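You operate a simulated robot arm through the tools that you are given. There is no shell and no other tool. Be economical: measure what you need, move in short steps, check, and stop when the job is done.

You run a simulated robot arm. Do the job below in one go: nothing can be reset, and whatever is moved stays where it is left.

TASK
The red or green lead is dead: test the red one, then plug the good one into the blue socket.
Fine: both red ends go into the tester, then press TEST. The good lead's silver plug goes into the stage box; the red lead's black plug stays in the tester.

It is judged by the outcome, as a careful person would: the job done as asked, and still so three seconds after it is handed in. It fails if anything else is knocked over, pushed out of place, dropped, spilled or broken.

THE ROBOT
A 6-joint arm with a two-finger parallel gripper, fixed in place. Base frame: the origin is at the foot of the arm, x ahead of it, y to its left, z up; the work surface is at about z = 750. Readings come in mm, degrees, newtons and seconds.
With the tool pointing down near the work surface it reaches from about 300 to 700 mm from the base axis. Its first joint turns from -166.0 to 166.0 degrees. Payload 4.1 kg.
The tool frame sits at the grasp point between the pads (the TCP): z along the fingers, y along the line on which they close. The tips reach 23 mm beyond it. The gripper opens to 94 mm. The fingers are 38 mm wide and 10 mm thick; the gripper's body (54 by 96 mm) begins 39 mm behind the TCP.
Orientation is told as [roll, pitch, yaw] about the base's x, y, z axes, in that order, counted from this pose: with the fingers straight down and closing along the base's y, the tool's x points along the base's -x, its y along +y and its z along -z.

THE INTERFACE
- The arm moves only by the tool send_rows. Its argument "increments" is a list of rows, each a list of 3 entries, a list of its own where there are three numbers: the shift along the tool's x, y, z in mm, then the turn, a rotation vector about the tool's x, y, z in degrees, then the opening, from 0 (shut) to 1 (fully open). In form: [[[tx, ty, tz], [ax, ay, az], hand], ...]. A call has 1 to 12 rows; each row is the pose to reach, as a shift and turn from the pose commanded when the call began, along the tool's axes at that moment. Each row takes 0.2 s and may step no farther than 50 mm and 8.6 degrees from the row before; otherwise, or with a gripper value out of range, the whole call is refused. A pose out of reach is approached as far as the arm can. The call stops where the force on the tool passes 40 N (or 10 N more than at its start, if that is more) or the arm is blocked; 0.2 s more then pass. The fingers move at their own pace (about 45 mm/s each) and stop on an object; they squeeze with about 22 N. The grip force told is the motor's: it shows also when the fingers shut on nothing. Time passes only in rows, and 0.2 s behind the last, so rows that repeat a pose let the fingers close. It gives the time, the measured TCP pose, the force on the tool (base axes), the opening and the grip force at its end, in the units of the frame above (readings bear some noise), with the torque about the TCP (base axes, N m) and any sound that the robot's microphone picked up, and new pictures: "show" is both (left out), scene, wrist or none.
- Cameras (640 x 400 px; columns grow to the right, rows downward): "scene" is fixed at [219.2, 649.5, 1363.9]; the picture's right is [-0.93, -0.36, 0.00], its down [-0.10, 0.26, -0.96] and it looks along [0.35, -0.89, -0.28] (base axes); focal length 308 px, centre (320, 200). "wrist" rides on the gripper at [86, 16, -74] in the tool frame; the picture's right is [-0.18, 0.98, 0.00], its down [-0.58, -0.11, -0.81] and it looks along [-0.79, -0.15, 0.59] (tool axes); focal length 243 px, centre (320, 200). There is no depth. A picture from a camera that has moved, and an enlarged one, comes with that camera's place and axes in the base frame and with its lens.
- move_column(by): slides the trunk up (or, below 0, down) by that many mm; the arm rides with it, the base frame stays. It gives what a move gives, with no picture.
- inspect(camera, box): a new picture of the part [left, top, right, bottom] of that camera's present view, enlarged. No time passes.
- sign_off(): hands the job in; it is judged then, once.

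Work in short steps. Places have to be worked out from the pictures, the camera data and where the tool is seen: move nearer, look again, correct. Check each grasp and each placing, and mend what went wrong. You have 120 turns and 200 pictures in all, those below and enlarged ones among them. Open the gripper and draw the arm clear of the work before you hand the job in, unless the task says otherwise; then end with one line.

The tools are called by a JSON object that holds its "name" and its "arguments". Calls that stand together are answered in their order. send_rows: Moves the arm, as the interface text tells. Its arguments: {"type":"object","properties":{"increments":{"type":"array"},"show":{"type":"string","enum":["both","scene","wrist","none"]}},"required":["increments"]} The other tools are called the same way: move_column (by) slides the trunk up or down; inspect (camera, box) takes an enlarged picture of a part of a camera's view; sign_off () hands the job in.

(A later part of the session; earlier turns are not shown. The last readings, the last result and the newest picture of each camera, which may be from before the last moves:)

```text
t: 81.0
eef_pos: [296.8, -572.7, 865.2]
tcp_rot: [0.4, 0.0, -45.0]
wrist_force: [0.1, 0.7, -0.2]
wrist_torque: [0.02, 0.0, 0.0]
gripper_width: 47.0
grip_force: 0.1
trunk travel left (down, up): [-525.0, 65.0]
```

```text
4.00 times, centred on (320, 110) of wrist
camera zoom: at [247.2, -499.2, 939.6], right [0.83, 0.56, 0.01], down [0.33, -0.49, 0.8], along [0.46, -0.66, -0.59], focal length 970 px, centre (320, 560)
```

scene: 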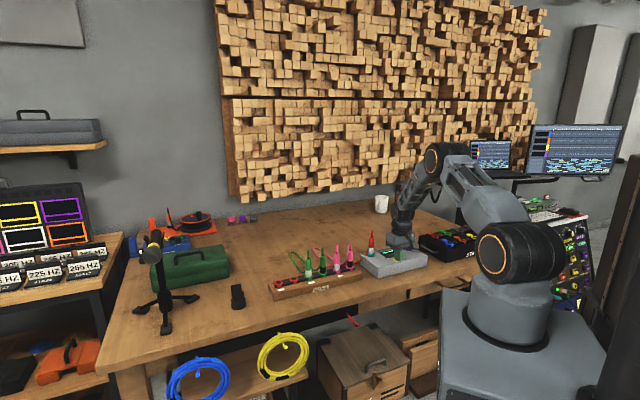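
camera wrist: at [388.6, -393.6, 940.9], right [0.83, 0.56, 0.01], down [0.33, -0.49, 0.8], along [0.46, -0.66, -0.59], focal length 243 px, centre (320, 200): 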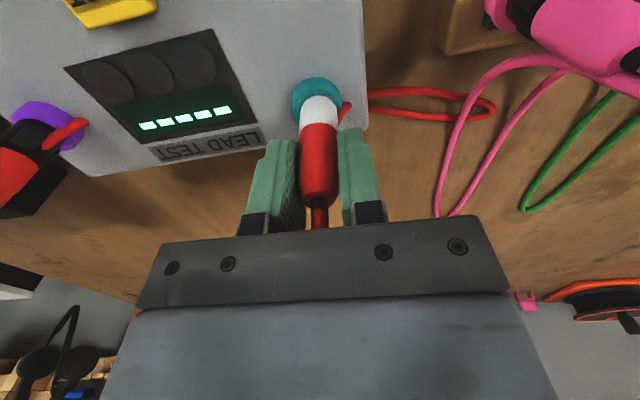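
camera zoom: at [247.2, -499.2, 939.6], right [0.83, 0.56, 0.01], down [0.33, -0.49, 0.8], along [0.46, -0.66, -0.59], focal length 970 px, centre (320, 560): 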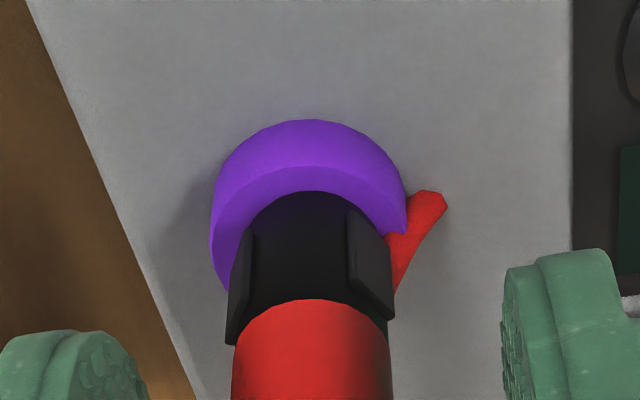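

Black is only about 1 mm forward of centre. I'll grip, shift it back 1 mm, press lightly and release.

{"name": "send_rows", "arguments": {"increments": [[[0, -0.8, 0], [0, 0, 0], 0.25], [[0, -0.8, 0], [0, 0, 0], 0.05], [[0, -0.8, 0], [0, 0, 0], 0.05], [[-0.5, -0.8, 0], [0, 0, 0], 0.05], [[-1, -0.8, 0], [0, 0, 0], 0.05], [[-1, -0.8, 2], [0, 0, 0], 0.05], [[-1, -0.8, 2], [0, 0, 0], 0.05]], "show": "none"}}

{"name": "inspect", "arguments": {"camera": "wrist", "box": [260, 60, 380, 160]}}

{"name": "inspect", "arguments": {"camera": "scene", "box": [396, 232, 428, 252]}}

```text
t: 82.6
eef_pos: [296.2, -574.0, 866.2]
tcp_rot: [0.2, 0.0, -44.9]
wrist_force: [-6.1, 2.7, 9.8]
wrist_torque: [0.19, 0.37, 0.04]
gripper_width: 20.3
grip_force: 22.4
trunk travel left (down, up): [-525.0, 65.0]
```

```text
4.00 times, centred on (320, 110) of wrist
camera zoom: at [246.8, -500.8, 940.2], right [0.83, 0.56, 0.01], down [0.33, -0.49, 0.81], along [0.46, -0.66, -0.59], focal length 970 px, centre (320, 560)
```

zoom: 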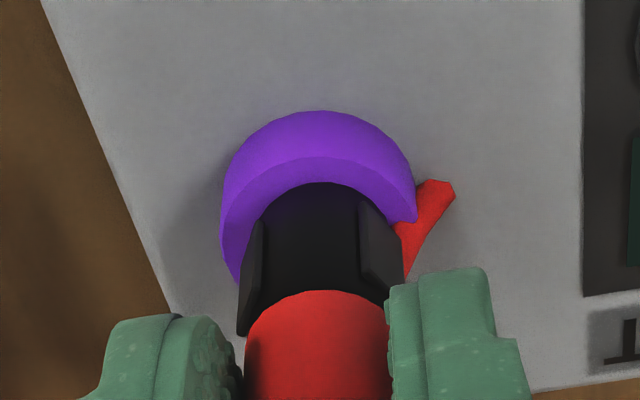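

```text
16.00 times, centred on (412, 242) of scene
camera zoom: at [219.2, 649.5, 1363.9], right [-0.93, -0.36, 0.0], down [-0.1, 0.26, -0.96], along [0.35, -0.89, -0.28], focal length 4934 px, centre (-1152, -472)
```

zoom: 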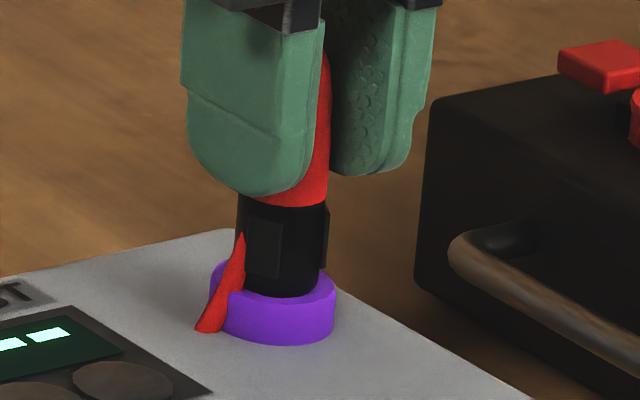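

Black barely moves relative to its ring, so it's snug and seated. I'll release and press TEST again now that silver is properly centred.

{"name": "send_rows", "arguments": {"increments": [[[0.8, 0, -2], [0, 0, 0], 0.05], [[0.8, 0, -2], [0, 0, 0], 0.3], [[0.8, 0, -2], [0, 0, 0], 0.5], [[0.8, 0, -45], [0, 0, 0], 0.5], [[0.8, 0, -88], [0, 0, 0], 0.5], [[28, 33, -88], [0, 0, 0], 0.2], [[55, 66, -88], [0, 0, 0], 0], [[55, 98, -88], [0, 0, 0], 0], [[55, 98, -45], [0, 0, 0], 0], [[55, 98, 0], [0, 0, 0], 0], [[55, 98, 28], [0, 0, 0], 0]], "show": "none"}}

{"name": "send_rows", "arguments": {"increments": [[[0, 0, 5], [0, 0, 0], 0], [[0, 0, 10], [0, 0, 0], 0], [[0, 0, 13], [0, 0, 0], 0], [[0, 0, 13], [0, 0, 0], 0]], "show": "none"}}

{"name": "inspect", "arguments": {"camera": "scene", "box": [365, 235, 425, 275]}}

{"name": "send_rows", "arguments": {"increments": [[[0, 0, -40], [0, 0, 0], 0], [[0, 0, -80], [0, 0, 0], 0], [[0, 0, -125], [0, 0, 0], 0]], "show": "wrist"}}

```text
t: 85.0
eef_pos: [328.8, -467.4, 836.9]
tcp_rot: [0.5, 0.1, -45.1]
wrist_force: [0.4, 0.2, 0.0]
wrist_torque: [-0.03, -0.05, 0.05]
gripper_width: 0.0
grip_force: 21.9
trunk travel left (down, up): [-525.0, 65.0]
```

```text
t: 86.0
eef_pos: [328.6, -465.5, 826.4]
tcp_rot: [0.3, -0.2, -45.0]
wrist_force: [-0.9, -5.9, 18.2]
wrist_torque: [-0.1, 0.04, 0.02]
gripper_width: 0.2
grip_force: 22.4
trunk travel left (down, up): [-525.0, 65.0]
heard: click
```

```text
10.00 times, centred on (395, 255) of scene
camera zoom: at [219.2, 649.5, 1363.9], right [-0.93, -0.36, 0.0], down [-0.1, 0.26, -0.96], along [0.35, -0.89, -0.28], focal length 3084 px, centre (-430, -350)
```

zoom: 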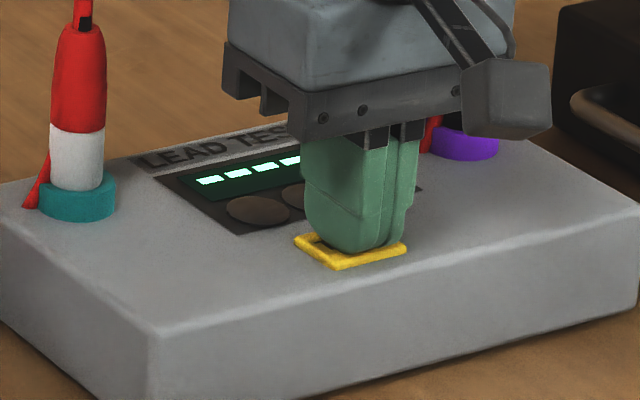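

```text
t: 86.8
eef_pos: [329.8, -467.2, 951.6]
tcp_rot: [0.4, 0.2, -44.9]
wrist_force: [0.3, -0.2, 0.1]
wrist_torque: [0.02, 0.02, -0.03]
gripper_width: 0.0
grip_force: 22.1
trunk travel left (down, up): [-525.0, 65.0]
camera wrist: at [278.7, -393.2, 1025.9], right [0.82, 0.57, 0.01], down [0.33, -0.49, 0.8], along [0.46, -0.66, -0.59], focal length 243 px, centre (320, 200)
```

wrist: 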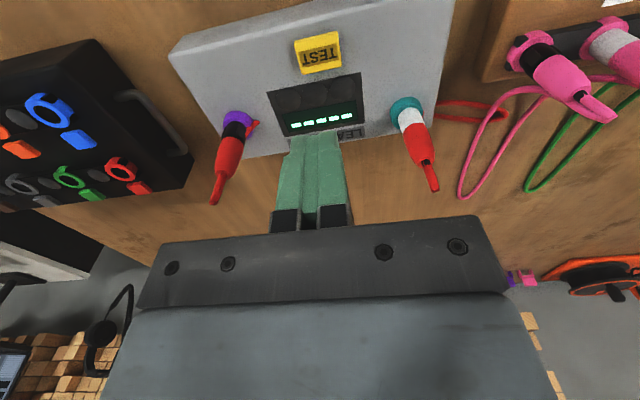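

The result still isn't showing. Perhaps TEST must be held, so I'll press and hold for about 3 s and look while holding.

{"name": "send_rows", "arguments": {"increments": [[[0, 0, 45], [0, 0, 0], 0], [[0, 0, 90], [0, 0, 0], 0], [[0, 0, 118], [0, 0, 0], 0], [[0, 0, 125], [0, 0, 0], 0], [[0, 0, 127], [0, 0, 0], 0], [[0, 0, 127], [0, 0, 0], 0], [[0, 0, 127], [0, 0, 0], 0], [[0, 0, 127], [0, 0, 0], 0], [[0, 0, 127], [0, 0, 0], 0], [[0, 0, 127], [0, 0, 0], 0], [[0, 0, 127], [0, 0, 0], 0], [[0, 0, 127], [0, 0, 0], 0]], "show": "none"}}

{"name": "send_rows", "arguments": {"increments": [[[0, 0, 0], [0, 0, 0], 0], [[0, 0, 0], [0, 0, 0], 0], [[0, 0, 0], [0, 0, 0], 0], [[0, 0, 0], [0, 0, 0], 0], [[0, 0, 0], [0, 0, 0], 0], [[0, 0, 0], [0, 0, 0], 0], [[0, 0, 0], [0, 0, 0], 0]], "show": "scene"}}

{"name": "inspect", "arguments": {"camera": "scene", "box": [365, 235, 425, 275]}}

```text
t: 89.4
eef_pos: [328.0, -467.3, 821.7]
tcp_rot: [0.2, -0.1, -45.0]
wrist_force: [-0.3, -8.7, 25.3]
wrist_torque: [-0.24, 0.0, -0.05]
gripper_width: 0.0
grip_force: 21.5
trunk travel left (down, up): [-525.0, 65.0]
heard: click
```

```text
t: 91.0
eef_pos: [328.0, -466.8, 823.5]
tcp_rot: [0.3, -0.2, -45.0]
wrist_force: [1.4, -8.6, 25.8]
wrist_torque: [-0.19, -0.02, -0.03]
gripper_width: 0.2
grip_force: 21.6
trunk travel left (down, up): [-525.0, 65.0]
```

scene: 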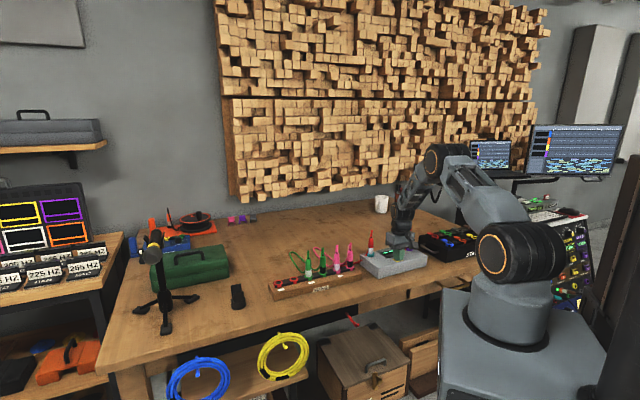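

```text
10.00 times, centred on (395, 255) of scene
camera zoom: at [219.2, 649.5, 1363.9], right [-0.93, -0.36, 0.0], down [-0.1, 0.26, -0.96], along [0.35, -0.89, -0.28], focal length 3084 px, centre (-430, -350)
```

zoom: 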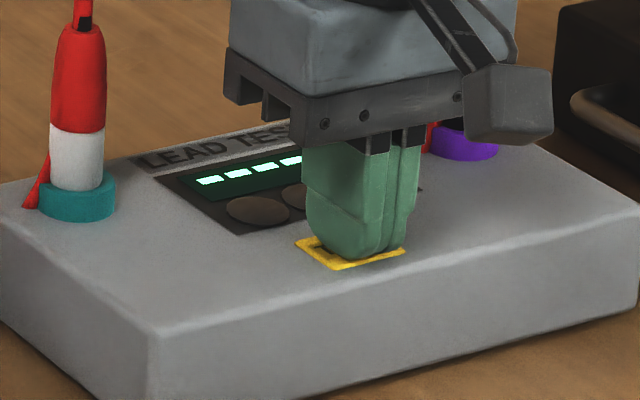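

Still nothing. I want to see silver's underside in case the nub is keyed. I'll pick it back up, carry it clear, and tilt its tip toward the scene camera.

{"name": "send_rows", "arguments": {"increments": [[[0, 0, -45], [0, 0, 0], 0], [[0, 0, -90], [0, 0, 0], 0], [[0, 0, -132], [0, 0, 0], 0.2], [[-26, 26, -132], [0, 0, 0], 0.5], [[-52, 52, -132], [0, 0, 0], 0.5], [[-77.5, 76.5, -132], [0, 0, 0], 0.5], [[-77.5, 76.5, -90], [0, 0, 0], 0.5], [[-77.5, 76.5, -46], [0, 0, 0], 0.5], [[-77.5, 76.5, -46], [0, 0, 0], 0.25], [[-77.5, 76.5, -46], [0, 0, 0], 0.05], [[-77.5, 76.5, -46], [0, 0, 0], 0.05], [[-77.5, 76.5, -46], [0, 0, 0], 0.05]], "show": "none"}}

{"name": "send_rows", "arguments": {"increments": [[[0, 0, -10], [0, 0, 0], 0.05], [[0, 0, -25], [0, 0, 0], 0.05], [[0, 0, -60], [0, 0, 0], 0.05], [[0, 0, -100], [0, 0, 0], 0.05], [[35, 0, -140], [0, 0, 0], 0.05], [[75, 0, -165], [0, 0, 0], 0.05], [[115, 0, -185], [0, 0, 0], 0.05], [[150, 0, -190], [0, 0, 0], 0.05]], "show": "scene"}}

```text
t: 93.6
eef_pos: [439.4, -467.5, 868.5]
tcp_rot: [0.4, 0.0, -45.0]
wrist_force: [-0.3, 0.1, 0.7]
wrist_torque: [0.01, -0.04, 0.0]
gripper_width: 20.5
grip_force: 21.9
trunk travel left (down, up): [-525.0, 65.0]
```

```text
refused: row 5 steps farther than a row can; nothing moved
```

{"name": "send_rows", "arguments": {"increments": [[[0, 0, -10], [0, 0, 0], 0.05], [[0, 0, -25], [0, 0, 0], 0.05], [[0, 0, -60], [0, 0, 0], 0.05], [[0, 0, -100], [0, 0, 0], 0.05], [[25, 0, -135], [0, 0, 0], 0.05], [[60, 0, -165], [0, 0, 0], 0.05], [[100, 0, -180], [0, 0, 0], 0.05], [[145, 0, -185], [0, 0, 0], 0.05]], "show": "scene"}}

{"name": "send_rows", "arguments": {"increments": [[[0, 0, 0], [-4.5, 6.6, 0], 0.05], [[0, 0, 0], [-9, 13.1, 0], 0.05], [[0, 0, 0], [-13.6, 19.7, 0], 0.05], [[0, 0, 0], [-18.1, 26.2, 0], 0.05], [[0, 0, 0], [-22.6, 32.8, 0], 0.05], [[0, 0, 0], [-27.2, 39.4, 0], 0.05], [[0, 0, 0], [-31.7, 45.9, 0], 0.05], [[0, 0, 0], [-36.2, 52.5, 0], 0.05]], "show": "scene"}}

```text
t: 95.4
eef_pos: [336.2, -365.8, 1053.0]
tcp_rot: [0.4, 0.0, -45.0]
wrist_force: [-0.2, -0.8, -0.4]
wrist_torque: [0.02, -0.01, 0.02]
gripper_width: 20.5
grip_force: 22.1
trunk travel left (down, up): [-525.0, 65.0]
```

scene: 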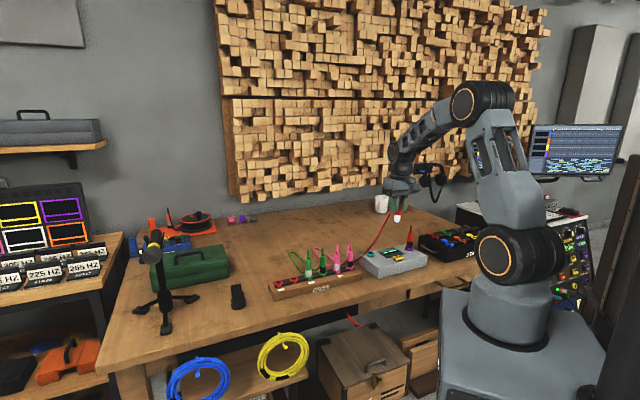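

```text
t: 97.2
eef_pos: [318.7, -321.5, 1022.8]
tcp_rot: [49.4, 47.4, -22.1]
wrist_force: [-0.5, -0.3, 0.1]
wrist_torque: [-0.04, 0.0, 0.03]
gripper_width: 20.5
grip_force: 22.0
out of reach, approached as far as the arm can: row 7, 8
trunk travel left (down, up): [-525.0, 65.0]
```

scene: 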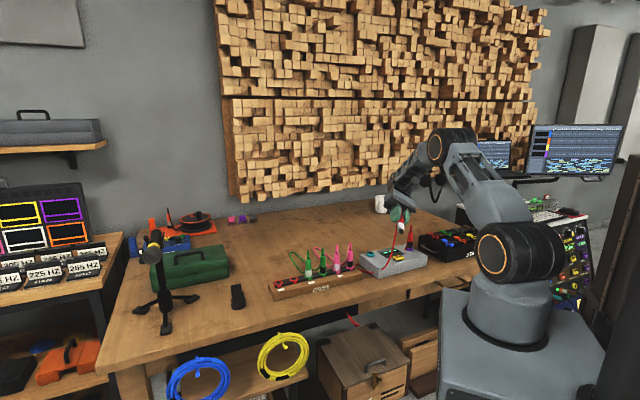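

Now I'll zoom on the plug's underside, and on the now-empty teal socket.

{"name": "inspect", "arguments": {"camera": "scene", "box": [380, 195, 428, 230]}}

{"name": "inspect", "arguments": {"camera": "scene", "box": [365, 240, 397, 260]}}

```text
11.43 times, centred on (404, 212) of scene
camera zoom: at [219.2, 649.5, 1363.9], right [-0.93, -0.36, 0.0], down [-0.1, 0.26, -0.96], along [0.35, -0.89, -0.28], focal length 3524 px, centre (-640, 57)
```

zoom: 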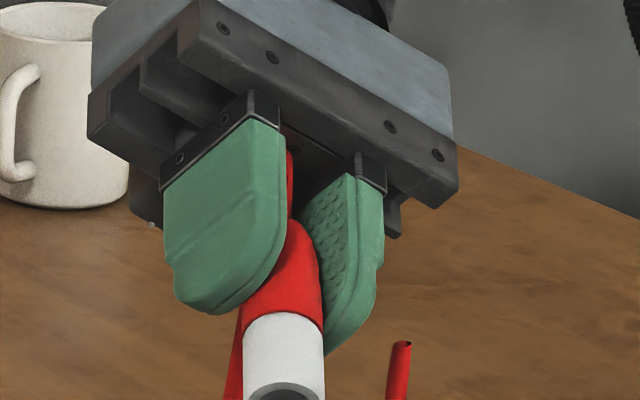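

```text
16.00 times, centred on (381, 250) of scene
camera zoom: at [219.2, 649.5, 1363.9], right [-0.93, -0.36, 0.0], down [-0.1, 0.26, -0.96], along [0.35, -0.89, -0.28], focal length 4934 px, centre (-656, -600)
```

zoom: 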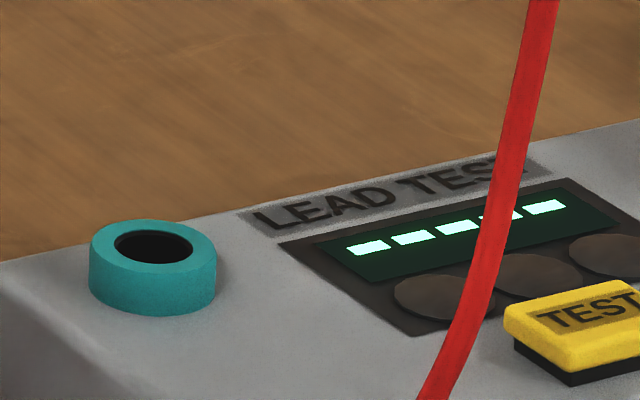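

{"name": "inspect", "arguments": {"camera": "scene", "box": [392, 222, 416, 238]}}

```text
16.00 times, centred on (404, 230) of scene
camera zoom: at [219.2, 649.5, 1363.9], right [-0.93, -0.36, 0.0], down [-0.1, 0.26, -0.96], along [0.35, -0.89, -0.28], focal length 4934 px, centre (-1024, -280)
```

zoom: 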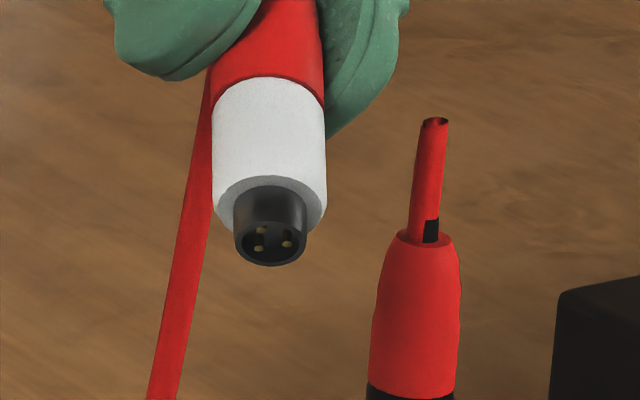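

The silver plug is a male XLR with a plain round shell, so it isn't keyed at the tester. I'll bring it upright and reinsert it, this time aligning the nub to the hole's centre before it goes in.

{"name": "send_rows", "arguments": {"increments": [[[0, 0, 0], [4.5, -6.6, 0], 0.05], [[0, 0, 0], [9, -13.1, 0], 0.05], [[0, 0, 0], [13.6, -19.7, 0], 0.05], [[0, 0, 0], [18.1, -26.2, 0], 0.05], [[0, 0, 0], [22.6, -32.8, 0], 0.05], [[0, 0, 0], [27.2, -39.4, 0], 0.05], [[0, 0, 0], [31.7, -45.9, 0], 0.05], [[0, 0, 0], [36.2, -52.5, 0], 0.05], [[0, 0, 0], [36.2, -52.5, 0], 0.05]], "show": "none"}}

```text
t: 99.2
eef_pos: [319.1, -322.7, 1024.2]
tcp_rot: [0.3, -0.1, -44.9]
wrist_force: [0.8, 0.3, -0.6]
wrist_torque: [0.01, 0.02, 0.0]
gripper_width: 20.3
grip_force: 21.7
trunk travel left (down, up): [-525.0, 65.0]
```

Upright again. I'll move over teal with the nub about 12 mm above the ring and look.

{"name": "send_rows", "arguments": {"increments": [[[-40, -4, 0], [0.2, -0.2, 0], 0.05], [[-80, -8, 0], [0.2, -0.2, 0], 0.05], [[-120, -12, 0], [0.2, -0.2, 0], 0.05], [[-160, -16, 10], [0.2, -0.2, 0], 0.05], [[-185.8, -19, 40], [0.2, -0.2, 0], 0.05], [[-185.8, -19, 88], [0.2, -0.2, 0], 0.05], [[-185.8, -19, 134], [0.2, -0.2, 0], 0.05], [[-185.8, -19, 134], [0.2, -0.2, 0], 0.05], [[-185.8, -19, 134], [0.2, -0.2, 0], 0.05]], "show": "none"}}

{"name": "inspect", "arguments": {"camera": "wrist", "box": [260, 40, 380, 140]}}

{"name": "inspect", "arguments": {"camera": "scene", "box": [361, 235, 393, 255]}}

```text
t: 101.2
eef_pos: [436.4, -464.9, 888.7]
tcp_rot: [0.2, -0.1, -45.0]
wrist_force: [-0.3, 0.5, 0.3]
wrist_torque: [0.02, 0.04, 0.01]
gripper_width: 20.4
grip_force: 22.1
trunk travel left (down, up): [-525.0, 65.0]
```

```text
4.00 times, centred on (320, 90) of wrist
camera zoom: at [386.6, -390.4, 963.8], right [0.83, 0.56, 0.0], down [0.33, -0.49, 0.81], along [0.46, -0.67, -0.59], focal length 970 px, centre (320, 640)
```

zoom: 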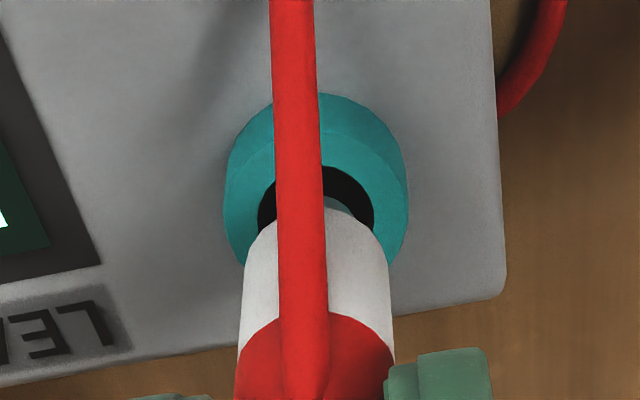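

```text
16.00 times, centred on (377, 245) of scene
camera zoom: at [219.2, 649.5, 1363.9], right [-0.93, -0.36, 0.0], down [-0.1, 0.26, -0.96], along [0.35, -0.89, -0.28], focal length 4934 px, centre (-592, -520)
```

zoom: 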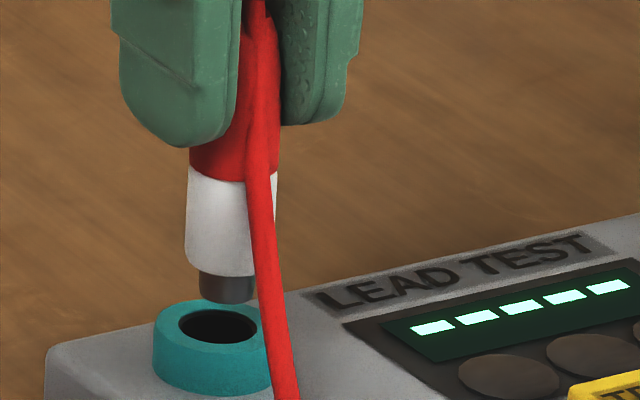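

Combining the views with the earlier wall-probing, the plug is about 2.3 mm too far forward. I'll correct that and descend, watching the forces.

{"name": "send_rows", "arguments": {"increments": [[[-1.2, -0.3, 0], [0, 0, 0], 0.05], [[-2.3, -0.5, 0], [0, 0, 0], 0.05], [[-2.3, -0.5, 6], [0, 0, 0], 0.05], [[-2.3, -0.5, 12], [0, 0, 0], 0.05]], "show": "none"}}

{"name": "send_rows", "arguments": {"increments": [[[0, 0, 3], [0, 0, 0], 0.05], [[0, 0, 6], [0, 0, 0], 0.05], [[0, 0, 8], [0, 0, 0], 0.05]], "show": "none"}}

{"name": "inspect", "arguments": {"camera": "scene", "box": [361, 235, 393, 255]}}

```text
t: 102.2
eef_pos: [439.1, -469.0, 876.8]
tcp_rot: [0.2, -0.1, -45.0]
wrist_force: [0.1, 0.1, -0.4]
wrist_torque: [0.0, 0.02, 0.0]
gripper_width: 20.4
grip_force: 21.9
trunk travel left (down, up): [-525.0, 65.0]
```

```text
t: 103.0
eef_pos: [438.9, -469.2, 867.7]
tcp_rot: [0.2, -0.1, -44.9]
wrist_force: [0.0, 0.1, -0.6]
wrist_torque: [-0.03, -0.01, 0.01]
gripper_width: 20.1
grip_force: 22.1
trunk travel left (down, up): [-525.0, 65.0]
```

```text
16.00 times, centred on (377, 245) of scene
camera zoom: at [219.2, 649.5, 1363.9], right [-0.93, -0.36, 0.0], down [-0.1, 0.26, -0.96], along [0.35, -0.89, -0.28], focal length 4934 px, centre (-592, -520)
```

zoom: 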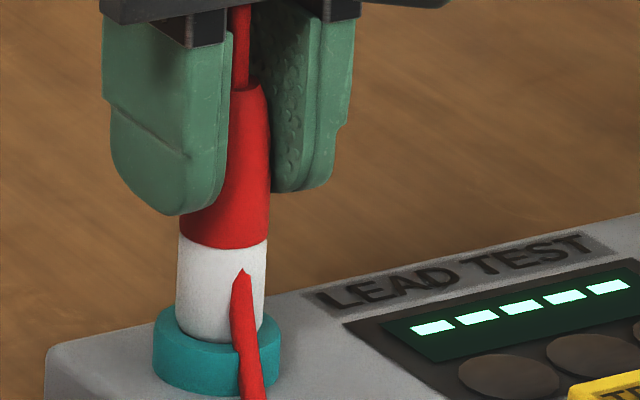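

No contact force and the sleeve is nearly flush, so alignment is good. I'll continue pressing down.

{"name": "send_rows", "arguments": {"increments": [[[0, 0, 2], [0, 0, 0], 0.05], [[0, 0, 4], [0, 0, 0], 0.05]], "show": "none"}}

{"name": "send_rows", "arguments": {"increments": [[[0, 0, 2], [0, 0, 0], 0.05], [[0, 0, 4], [0, 0, 0], 0.05]], "show": "none"}}

{"name": "send_rows", "arguments": {"increments": [[[0, 0, 2], [0, 0, 0], 0.05], [[0, 0, 3], [0, 0, 0], 0.05]], "show": "none"}}

{"name": "inspect", "arguments": {"camera": "scene", "box": [361, 235, 393, 255]}}

```text
t: 103.6
eef_pos: [439.5, -469.1, 869.1]
tcp_rot: [0.1, -0.6, -44.9]
wrist_force: [-0.7, 1.2, 22.8]
wrist_torque: [0.15, 0.15, -0.01]
gripper_width: 20.3
grip_force: 22.0
trunk travel left (down, up): [-525.0, 65.0]
```

```text
t: 104.2
eef_pos: [437.9, -468.5, 861.4]
tcp_rot: [0.2, -0.3, -44.9]
wrist_force: [1.0, -1.8, 17.4]
wrist_torque: [-0.04, 0.0, 0.0]
gripper_width: 20.5
grip_force: 21.6
trunk travel left (down, up): [-525.0, 65.0]
```

```text
t: 104.8
eef_pos: [439.3, -468.7, 859.1]
tcp_rot: [0.3, -0.2, -45.0]
wrist_force: [-0.7, -2.3, 17.7]
wrist_torque: [0.02, 0.05, 0.0]
gripper_width: 20.5
grip_force: 21.9
trunk travel left (down, up): [-525.0, 65.0]
```

```text
16.00 times, centred on (377, 245) of scene
camera zoom: at [219.2, 649.5, 1363.9], right [-0.93, -0.36, 0.0], down [-0.1, 0.26, -0.96], along [0.35, -0.89, -0.28], focal length 4934 px, centre (-592, -520)
```

zoom: 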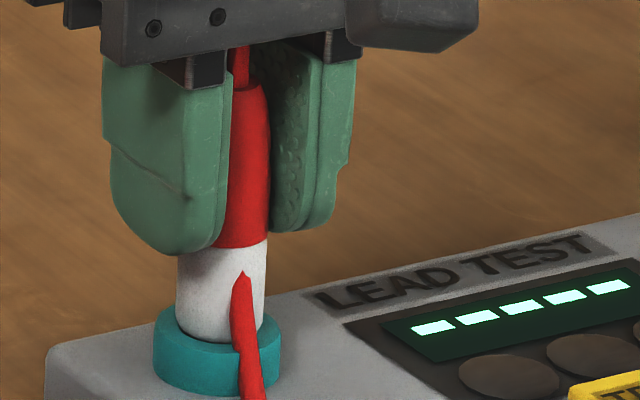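

It meets a hard stop at flush with no side load. Next a gentle pull test, to see if the socket retains it.

{"name": "send_rows", "arguments": {"increments": [[[0, 0, -2], [0, 0, 0], 0.05], [[0, 0, -4], [0, 0, 0], 0.05]], "show": "none"}}

{"name": "send_rows", "arguments": {"increments": [[[0, 0, -1.5], [0, 0, 0], 0.05], [[0, 0, -2.5], [0, 0, 0], 0.05]], "show": "none"}}

{"name": "inspect", "arguments": {"camera": "scene", "box": [361, 235, 393, 255]}}

```text
t: 105.4
eef_pos: [438.7, -468.6, 859.0]
tcp_rot: [0.2, 0.1, -45.0]
wrist_force: [-1.0, -2.0, -1.2]
wrist_torque: [-0.33, -0.31, -0.01]
gripper_width: 20.4
grip_force: 21.8
trunk travel left (down, up): [-525.0, 65.0]
```

```text
t: 106.0
eef_pos: [438.2, -468.7, 864.2]
tcp_rot: [0.1, -0.1, -45.0]
wrist_force: [0.1, -0.5, -1.3]
wrist_torque: [0.01, 0.04, 0.01]
gripper_width: 20.5
grip_force: 22.0
trunk travel left (down, up): [-525.0, 65.0]
```

```text
16.00 times, centred on (377, 245) of scene
camera zoom: at [219.2, 649.5, 1363.9], right [-0.93, -0.36, 0.0], down [-0.1, 0.26, -0.96], along [0.35, -0.89, -0.28], focal length 4934 px, centre (-592, -520)
```

zoom: 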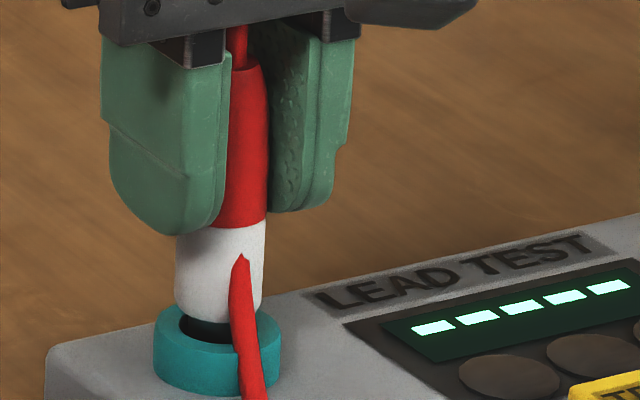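

The socket doesn't retain the plug. The plug is XLR male, so I'll lift it and look very closely inside the teal hole for pins or contacts.

{"name": "send_rows", "arguments": {"increments": [[[0, 0, -20], [0, 0, 0], 0.05], [[0, 0, -50], [0, 0, 0], 0.05], [[25, 0, -70], [0, 0, 0], 0.05], [[50, 0, -80], [0, 0, 0], 0.05], [[50, 0, -80], [0, 0, 0], 0.05]], "show": "wrist"}}

{"name": "inspect", "arguments": {"camera": "scene", "box": [366, 244, 382, 258]}}

```text
t: 107.2
eef_pos: [403.0, -434.2, 944.2]
tcp_rot: [0.2, 0.0, -45.0]
wrist_force: [0.2, 0.1, 0.1]
wrist_torque: [0.03, -0.02, 0.02]
gripper_width: 20.5
grip_force: 22.1
trunk travel left (down, up): [-525.0, 65.0]
camera wrist: at [353.5, -360.4, 1018.9], right [0.83, 0.56, 0.0], down [0.33, -0.49, 0.81], along [0.46, -0.67, -0.59], focal length 243 px, centre (320, 200)
```

wrist: 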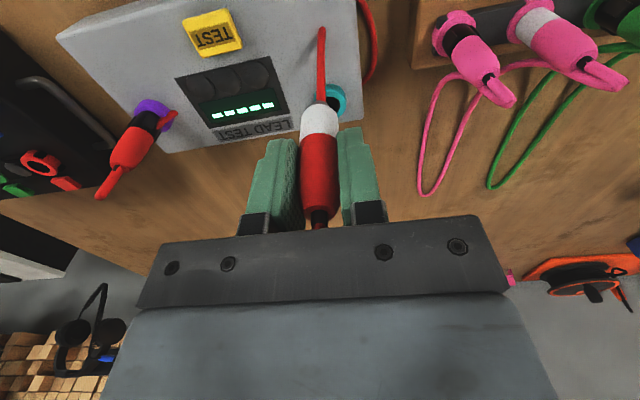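

```text
16.00 times, centred on (374, 251) of scene
camera zoom: at [219.2, 649.5, 1363.9], right [-0.93, -0.36, 0.0], down [-0.1, 0.26, -0.96], along [0.35, -0.89, -0.28], focal length 4934 px, centre (-544, -616)
```

zoom: 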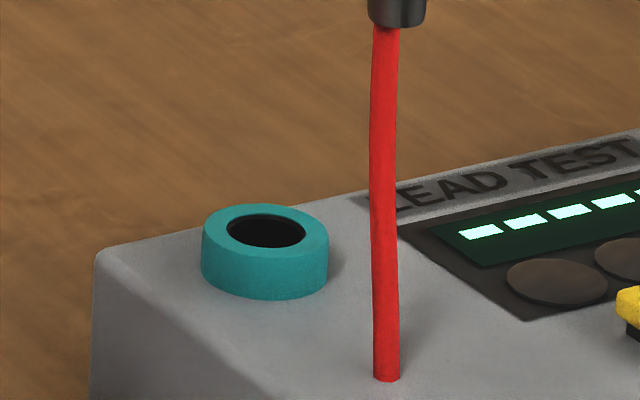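

{"name": "inspect", "arguments": {"camera": "wrist", "box": [322, 78, 354, 118]}}

{"name": "inspect", "arguments": {"camera": "wrist", "box": [100, 85, 190, 145]}}

```text
10.00 times, centred on (338, 98) of wrist
camera zoom: at [353.5, -360.4, 1018.9], right [0.83, 0.56, 0.0], down [0.33, -0.49, 0.81], along [0.46, -0.67, -0.59], focal length 2426 px, centre (140, 1220)
```

zoom: 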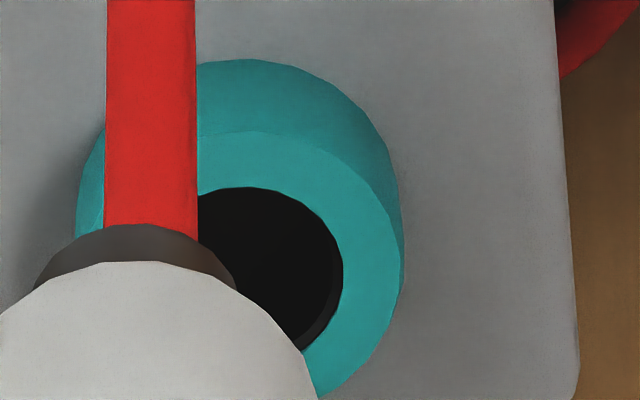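

```text
6.67 times, centred on (145, 115) of wrist
camera zoom: at [353.5, -360.4, 1018.9], right [0.83, 0.56, 0.0], down [0.33, -0.49, 0.81], along [0.46, -0.67, -0.59], focal length 1618 px, centre (1487, 767)
```

zoom: 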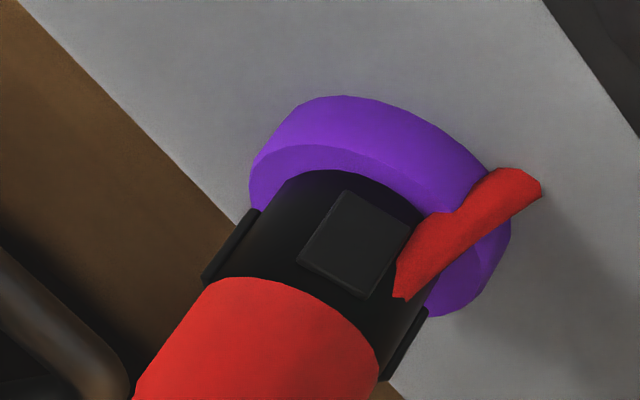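

The hole's interior gives no clue. Black does look tilted by about 2–4°, so it may be hung up on its rim. I'll set silver back in cleanly along the same line that gave no side force, and then re-do black.

{"name": "send_rows", "arguments": {"increments": [[[-25, 0, 10], [0, 0, 0], 0.05], [[-50, 0, 25], [0, 0, 0], 0.05], [[-50, 0, 60], [0, 0, 0], 0.05], [[-50, 0, 80], [0, 0, 0], 0.05], [[-50, 0, 84], [0, 0, 0], 0.05], [[-50, 0, 87], [0, 0, 0], 0.05], [[-50, 0, 88], [0, 0, 0], 0.05]], "show": "none"}}

{"name": "inspect", "arguments": {"camera": "scene", "box": [361, 235, 393, 255]}}

```text
t: 108.8
eef_pos: [437.8, -467.7, 858.9]
tcp_rot: [0.1, -0.3, -45.0]
wrist_force: [-1.9, -1.1, 11.8]
wrist_torque: [0.24, 0.26, 0.01]
gripper_width: 20.7
grip_force: 21.8
trunk travel left (down, up): [-525.0, 65.0]
```

```text
16.00 times, centred on (377, 245) of scene
camera zoom: at [219.2, 649.5, 1363.9], right [-0.93, -0.36, 0.0], down [-0.1, 0.26, -0.96], along [0.35, -0.89, -0.28], focal length 4934 px, centre (-592, -520)
```

zoom: 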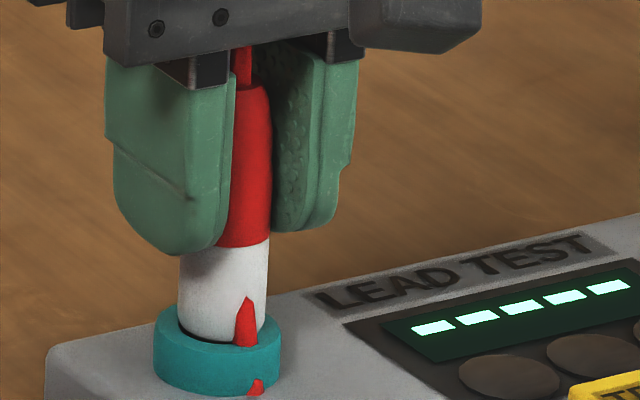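

Silver is seated. I'll release it and go to black.

{"name": "send_rows", "arguments": {"increments": [[[0, -0.6, -2], [0, 0, 0], 0.05], [[0, -0.6, -1], [0, 0, 0], 0.3], [[0, -0.6, -1], [0, 0, 0], 0.5], [[0, -0.6, -1], [0, 0, 0], 0.5], [[0, 0, -45], [0, 0, 0], 0.5], [[0, 0, -94], [0, 0, 0], 0.5], [[6, -44, -94], [0, 0, 0], 0.5], [[12, -88, -94], [0, 0, 0], 0.5], [[18, -131, -94], [0, 0, 0], 0.5], [[24.8, -174.7, -94], [0, 0, 0], 0.5], [[24.8, -174.7, -50], [0, 0, 0], 0.5], [[24.8, -174.7, -7], [0, 0, 0], 0.5]], "show": "none"}}

{"name": "send_rows", "arguments": {"increments": [[[0, 0, 0], [0, 0, 0], 0.25], [[0, 0, 0], [0, 0, 0], 0.05], [[0, 0, 0], [0, 0, 0], 0.05], [[0, 0, 0], [0, 0, 0], 0.05]], "show": "none"}}

{"name": "send_rows", "arguments": {"increments": [[[0, 0, -2], [0, 0, 0], 0.05], [[0, 0, -4], [0, 0, 0], 0.05]], "show": "none"}}

{"name": "send_rows", "arguments": {"increments": [[[0, 0, -10], [0, 0, 0], 0.05], [[0, 0, -21], [0, 0, 0], 0.05], [[0, 0, -21], [0, 0, 0], 0.05]], "show": "none"}}

{"name": "inspect", "arguments": {"camera": "wrist", "box": [260, 40, 380, 140]}}

{"name": "inspect", "arguments": {"camera": "scene", "box": [393, 227, 425, 247]}}

```text
t: 111.4
eef_pos: [297.4, -573.9, 862.3]
tcp_rot: [0.1, -0.1, -45.0]
wrist_force: [0.1, -0.6, -0.6]
wrist_torque: [0.01, -0.02, -0.03]
gripper_width: 46.9
grip_force: 0.1
trunk travel left (down, up): [-525.0, 65.0]
```

```text
t: 112.4
eef_pos: [298.1, -574.5, 861.9]
tcp_rot: [0.2, -0.1, -45.0]
wrist_force: [-0.2, -1.5, -1.4]
wrist_torque: [-0.12, -0.01, -0.01]
gripper_width: 20.6
grip_force: 22.0
trunk travel left (down, up): [-525.0, 65.0]
```

```text
t: 113.0
eef_pos: [297.3, -574.5, 865.5]
tcp_rot: [0.2, -0.1, -45.1]
wrist_force: [-0.2, -0.1, -0.3]
wrist_torque: [-0.02, 0.01, -0.01]
gripper_width: 20.6
grip_force: 22.1
trunk travel left (down, up): [-525.0, 65.0]
```

```text
t: 113.8
eef_pos: [297.0, -575.3, 887.1]
tcp_rot: [0.2, 0.0, -45.0]
wrist_force: [-0.5, -0.1, -0.4]
wrist_torque: [0.04, -0.01, -0.01]
gripper_width: 20.5
grip_force: 22.2
trunk travel left (down, up): [-525.0, 65.0]
```

```text
4.00 times, centred on (320, 90) of wrist
camera zoom: at [247.7, -500.7, 962.0], right [0.83, 0.56, 0.0], down [0.33, -0.49, 0.81], along [0.46, -0.66, -0.59], focal length 970 px, centre (320, 640)
```

zoom: 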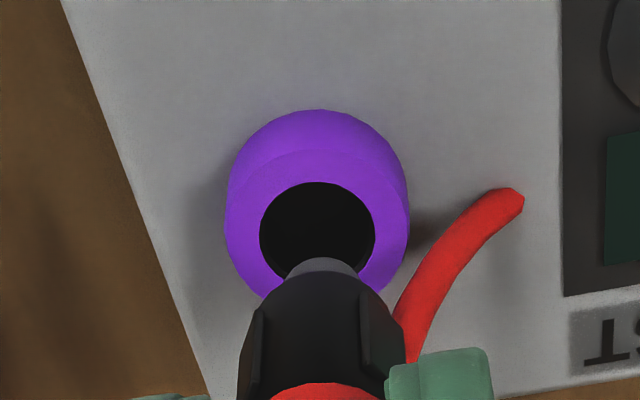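

```text
16.00 times, centred on (409, 237) of scene
camera zoom: at [219.2, 649.5, 1363.9], right [-0.93, -0.36, 0.0], down [-0.1, 0.26, -0.96], along [0.35, -0.89, -0.28], focal length 4934 px, centre (-1104, -392)
```

zoom: 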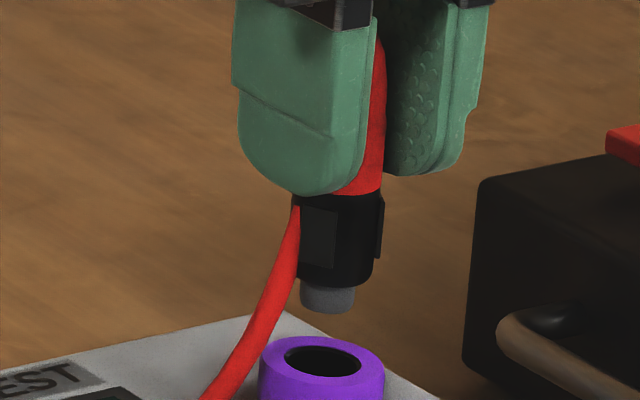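

This shows black was well off: the hole is about 3.8 mm behind the plug axis. I'll correct (-3.8, -0.7) and descend, watching for side force.

{"name": "send_rows", "arguments": {"increments": [[[-2, -0.4, 0], [0, 0, 0], 0.05], [[-3.8, -0.7, 0], [0, 0, 0], 0.05], [[-3.8, -0.7, 5], [0, 0, 0], 0.05], [[-3.8, -0.7, 10], [0, 0, 0], 0.05]], "show": "none"}}

{"name": "send_rows", "arguments": {"increments": [[[0, 0, 3], [0, 0, 0], 0.05], [[0, 0, 6], [0, 0, 0], 0.05]], "show": "none"}}

{"name": "send_rows", "arguments": {"increments": [[[0, 0, 2], [0, 0, 0], 0.05], [[0, 0, 4], [0, 0, 0], 0.05]], "show": "none"}}

{"name": "inspect", "arguments": {"camera": "wrist", "box": [260, 50, 380, 150]}}

{"name": "inspect", "arguments": {"camera": "scene", "box": [393, 232, 425, 252]}}

```text
t: 114.8
eef_pos: [300.5, -578.8, 877.7]
tcp_rot: [0.2, -0.1, -45.1]
wrist_force: [0.3, 0.2, -0.3]
wrist_torque: [0.01, -0.02, -0.01]
gripper_width: 20.3
grip_force: 22.0
trunk travel left (down, up): [-525.0, 65.0]
```

```text
t: 115.4
eef_pos: [300.6, -577.3, 871.4]
tcp_rot: [0.1, -0.1, -45.1]
wrist_force: [-0.2, -0.5, -0.2]
wrist_torque: [-0.01, 0.02, 0.01]
gripper_width: 20.6
grip_force: 21.7
trunk travel left (down, up): [-525.0, 65.0]
```

```text
t: 116.0
eef_pos: [300.0, -579.2, 870.9]
tcp_rot: [0.1, -0.3, -45.1]
wrist_force: [-0.2, 2.0, 12.2]
wrist_torque: [0.04, -0.06, 0.0]
gripper_width: 20.6
grip_force: 21.9
trunk travel left (down, up): [-525.0, 65.0]
```

```text
4.00 times, centred on (320, 100) of wrist
camera zoom: at [250.6, -503.8, 944.7], right [0.83, 0.56, 0.0], down [0.33, -0.49, 0.81], along [0.46, -0.67, -0.59], focal length 970 px, centre (320, 600)
```

zoom: 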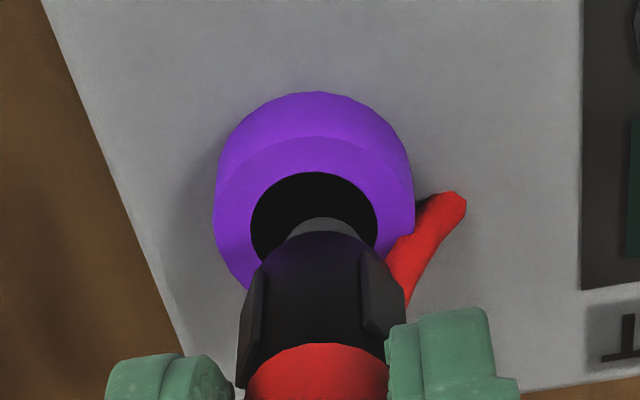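

```text
16.00 times, centred on (409, 242) of scene
camera zoom: at [219.2, 649.5, 1363.9], right [-0.93, -0.36, 0.0], down [-0.1, 0.26, -0.96], along [0.35, -0.89, -0.28], focal length 4934 px, centre (-1104, -472)
```

zoom: 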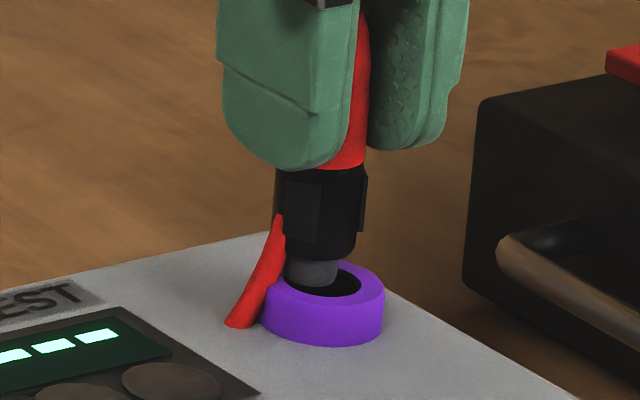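

The nub landed on the rear rim; at this height I can see the hole centre is 4.6 mm forward and 1.3 mm left of the nub. I'll raise, shift, and lower.

{"name": "send_rows", "arguments": {"increments": [[[0, 0, -6], [0, 0, 0], 0.05], [[2.3, -0.6, -6], [0, 0, 0], 0.05], [[4.6, -1.3, -6], [0, 0, 0], 0.05], [[4.6, -1.3, -1], [0, 0, 0], 0.05], [[4.6, -1.3, 2], [0, 0, 0], 0.05]], "show": "none"}}

{"name": "inspect", "arguments": {"camera": "wrist", "box": [260, 50, 380, 150]}}

{"name": "inspect", "arguments": {"camera": "scene", "box": [393, 232, 425, 252]}}

```text
t: 117.2
eef_pos: [294.7, -576.3, 866.5]
tcp_rot: [0.1, -0.2, -44.9]
wrist_force: [0.0, -0.1, -0.1]
wrist_torque: [0.0, 0.03, 0.0]
gripper_width: 20.8
grip_force: 21.7
trunk travel left (down, up): [-525.0, 65.0]
```

```text
4.00 times, centred on (320, 100) of wrist
camera zoom: at [245.7, -501.9, 941.0], right [0.83, 0.56, 0.0], down [0.33, -0.49, 0.81], along [0.46, -0.67, -0.59], focal length 970 px, centre (320, 600)
```

zoom: 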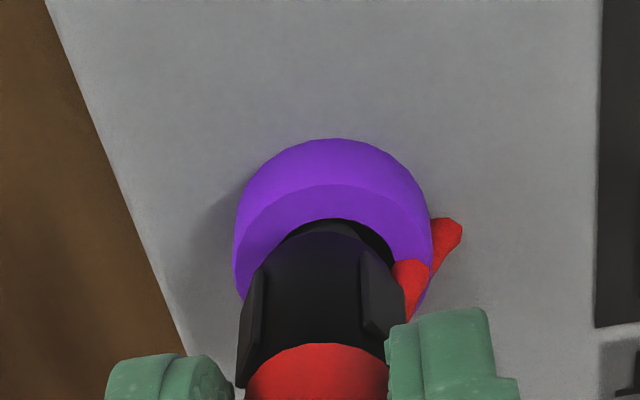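

```text
16.00 times, centred on (409, 242) of scene
camera zoom: at [219.2, 649.5, 1363.9], right [-0.93, -0.36, 0.0], down [-0.1, 0.26, -0.96], along [0.35, -0.89, -0.28], focal length 4934 px, centre (-1104, -472)
```

zoom: 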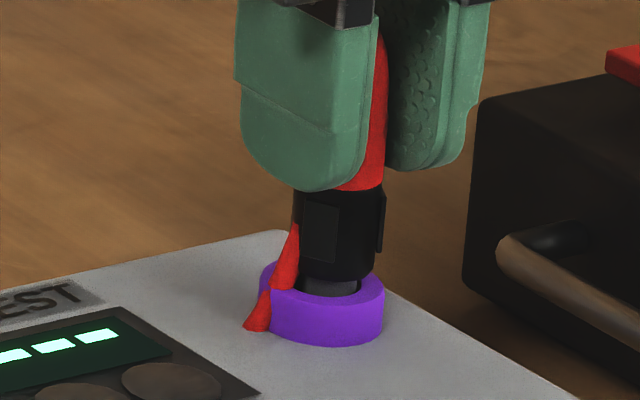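

The nub is in the hole with zero force but is about 2 mm forward and 1.6 mm left of centre. I'll centre it and lower to flush.

{"name": "send_rows", "arguments": {"increments": [[[-1, 0.8, 0], [0, 0, 0], 0.05], [[-2, 1.6, 0], [0, 0, 0], 0.05], [[-2, 1.6, 3], [0, 0, 0], 0.05]], "show": "none"}}

{"name": "send_rows", "arguments": {"increments": [[[0, 0, 2], [0, 0, 0], 0.05], [[0, 0, 4], [0, 0, 0], 0.05]], "show": "none"}}

{"name": "send_rows", "arguments": {"increments": [[[0, 0, 2], [0, 0, 0], 0.05], [[0, 0, 3], [0, 0, 0], 0.05]], "show": "none"}}

{"name": "inspect", "arguments": {"camera": "wrist", "box": [260, 50, 380, 150]}}

{"name": "inspect", "arguments": {"camera": "scene", "box": [393, 232, 425, 252]}}

```text
t: 118.0
eef_pos: [298.7, -575.2, 862.6]
tcp_rot: [0.2, -0.1, -45.0]
wrist_force: [0.2, -0.5, -0.4]
wrist_torque: [-0.01, -0.01, -0.02]
gripper_width: 20.6
grip_force: 22.0
trunk travel left (down, up): [-525.0, 65.0]
```

```text
t: 118.6
eef_pos: [298.4, -575.5, 862.2]
tcp_rot: [0.1, -0.3, -45.0]
wrist_force: [0.1, 2.1, 15.8]
wrist_torque: [0.27, 0.2, 0.02]
gripper_width: 20.6
grip_force: 21.8
trunk travel left (down, up): [-525.0, 65.0]
```

```text
t: 119.2
eef_pos: [298.4, -574.3, 857.9]
tcp_rot: [0.0, -0.3, -45.0]
wrist_force: [2.6, -1.7, 17.8]
wrist_torque: [-0.07, -0.11, 0.02]
gripper_width: 20.6
grip_force: 22.8
trunk travel left (down, up): [-525.0, 65.0]
```

```text
4.00 times, centred on (320, 100) of wrist
camera zoom: at [248.6, -501.7, 931.3], right [0.82, 0.57, 0.0], down [0.33, -0.49, 0.81], along [0.46, -0.67, -0.59], focal length 970 px, centre (320, 600)
```

zoom: 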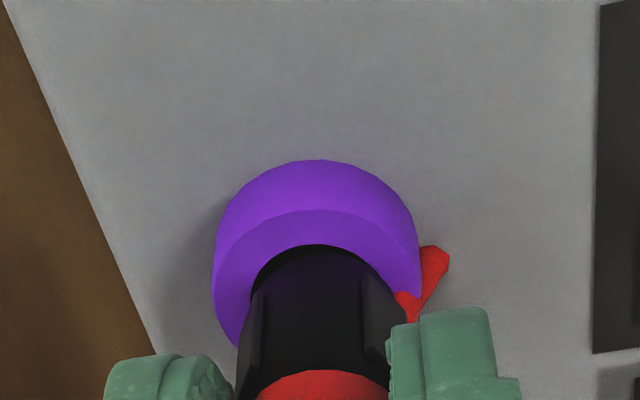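

```text
16.00 times, centred on (409, 242) of scene
camera zoom: at [219.2, 649.5, 1363.9], right [-0.93, -0.36, 0.0], down [-0.1, 0.26, -0.96], along [0.35, -0.89, -0.28], focal length 4934 px, centre (-1104, -472)
```

zoom: 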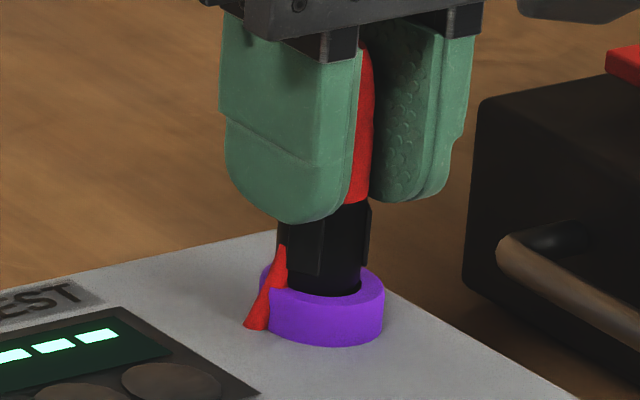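

Black is centred and flush. I'll release it in place, then press TEST.

{"name": "send_rows", "arguments": {"increments": [[[0, 0, -2], [0, 0, 0], 0.05], [[0, 0, -1], [0, 0, 0], 0.3], [[0, 0, -1], [0, 0, 0], 0.5], [[0, 0, -1], [0, 0, 0], 0.5], [[0, 0, -48], [0, 0, 0], 0.5], [[0, 0, -97], [0, 0, 0], 0.5], [[28, 33, -97], [0, 0, 0], 0.2], [[55, 66, -97], [0, 0, 0], 0], [[55, 97, -97], [0, 0, 0], 0], [[55, 97, -55], [0, 0, 0], 0], [[55, 97, -10], [0, 0, 0], 0], [[55, 97, 19], [0, 0, 0], 0]], "show": "none"}}

{"name": "send_rows", "arguments": {"increments": [[[0, 0, 5], [0, 0, 0], 0], [[0, 0, 9], [0, 0, 0], 0], [[0, 0, 12], [0, 0, 0], 0], [[0, 0, 14], [0, 0, 0], 0], [[0, 0, 14], [0, 0, 0], 0]], "show": "none"}}

{"name": "inspect", "arguments": {"camera": "scene", "box": [360, 225, 430, 270]}}

```text
t: 121.8
eef_pos: [328.3, -468.0, 835.0]
tcp_rot: [0.3, -0.2, -45.0]
wrist_force: [0.2, -0.3, 0.3]
wrist_torque: [-0.02, -0.03, 0.01]
gripper_width: 0.0
grip_force: 21.7
trunk travel left (down, up): [-525.0, 65.0]
```

```text
t: 123.0
eef_pos: [327.5, -468.9, 824.4]
tcp_rot: [0.1, -0.4, -44.9]
wrist_force: [1.3, -5.6, 22.8]
wrist_torque: [-0.08, 0.06, 0.06]
gripper_width: 0.3
grip_force: 21.9
trunk travel left (down, up): [-525.0, 65.0]
heard: click
```

```text
8.89 times, centred on (395, 248) of scene
camera zoom: at [219.2, 649.5, 1363.9], right [-0.93, -0.36, 0.0], down [-0.1, 0.26, -0.96], along [0.35, -0.89, -0.28], focal length 2741 px, centre (-347, -222)
```

zoom: 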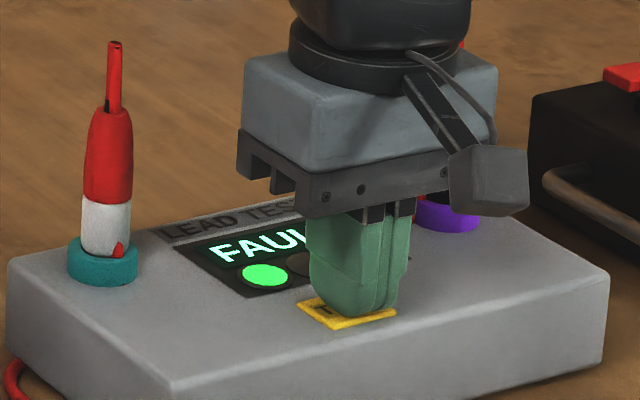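

The display now reads "FAUL…". I'll lift and confirm.

{"name": "send_rows", "arguments": {"increments": [[[0, 0, -40], [0, 0, 0], 0], [[0, 0, -85], [0, 0, 0], 0], [[0, 0, -130], [0, 0, 0], 0]], "show": "none"}}

{"name": "inspect", "arguments": {"camera": "scene", "box": [360, 225, 430, 270]}}

```text
t: 123.8
eef_pos: [326.9, -468.6, 953.2]
tcp_rot: [0.2, 0.1, -45.1]
wrist_force: [-0.5, 0.1, -0.1]
wrist_torque: [0.02, -0.04, -0.01]
gripper_width: 0.0
grip_force: 21.9
trunk travel left (down, up): [-525.0, 65.0]
```

```text
8.89 times, centred on (395, 248) of scene
camera zoom: at [219.2, 649.5, 1363.9], right [-0.93, -0.36, 0.0], down [-0.1, 0.26, -0.96], along [0.35, -0.89, -0.28], focal length 2741 px, centre (-347, -222)
```

zoom: 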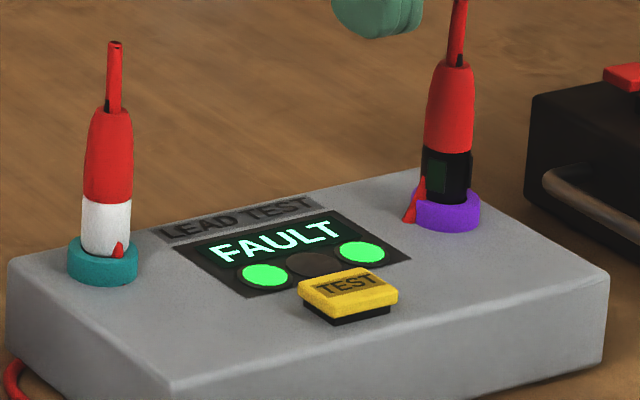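

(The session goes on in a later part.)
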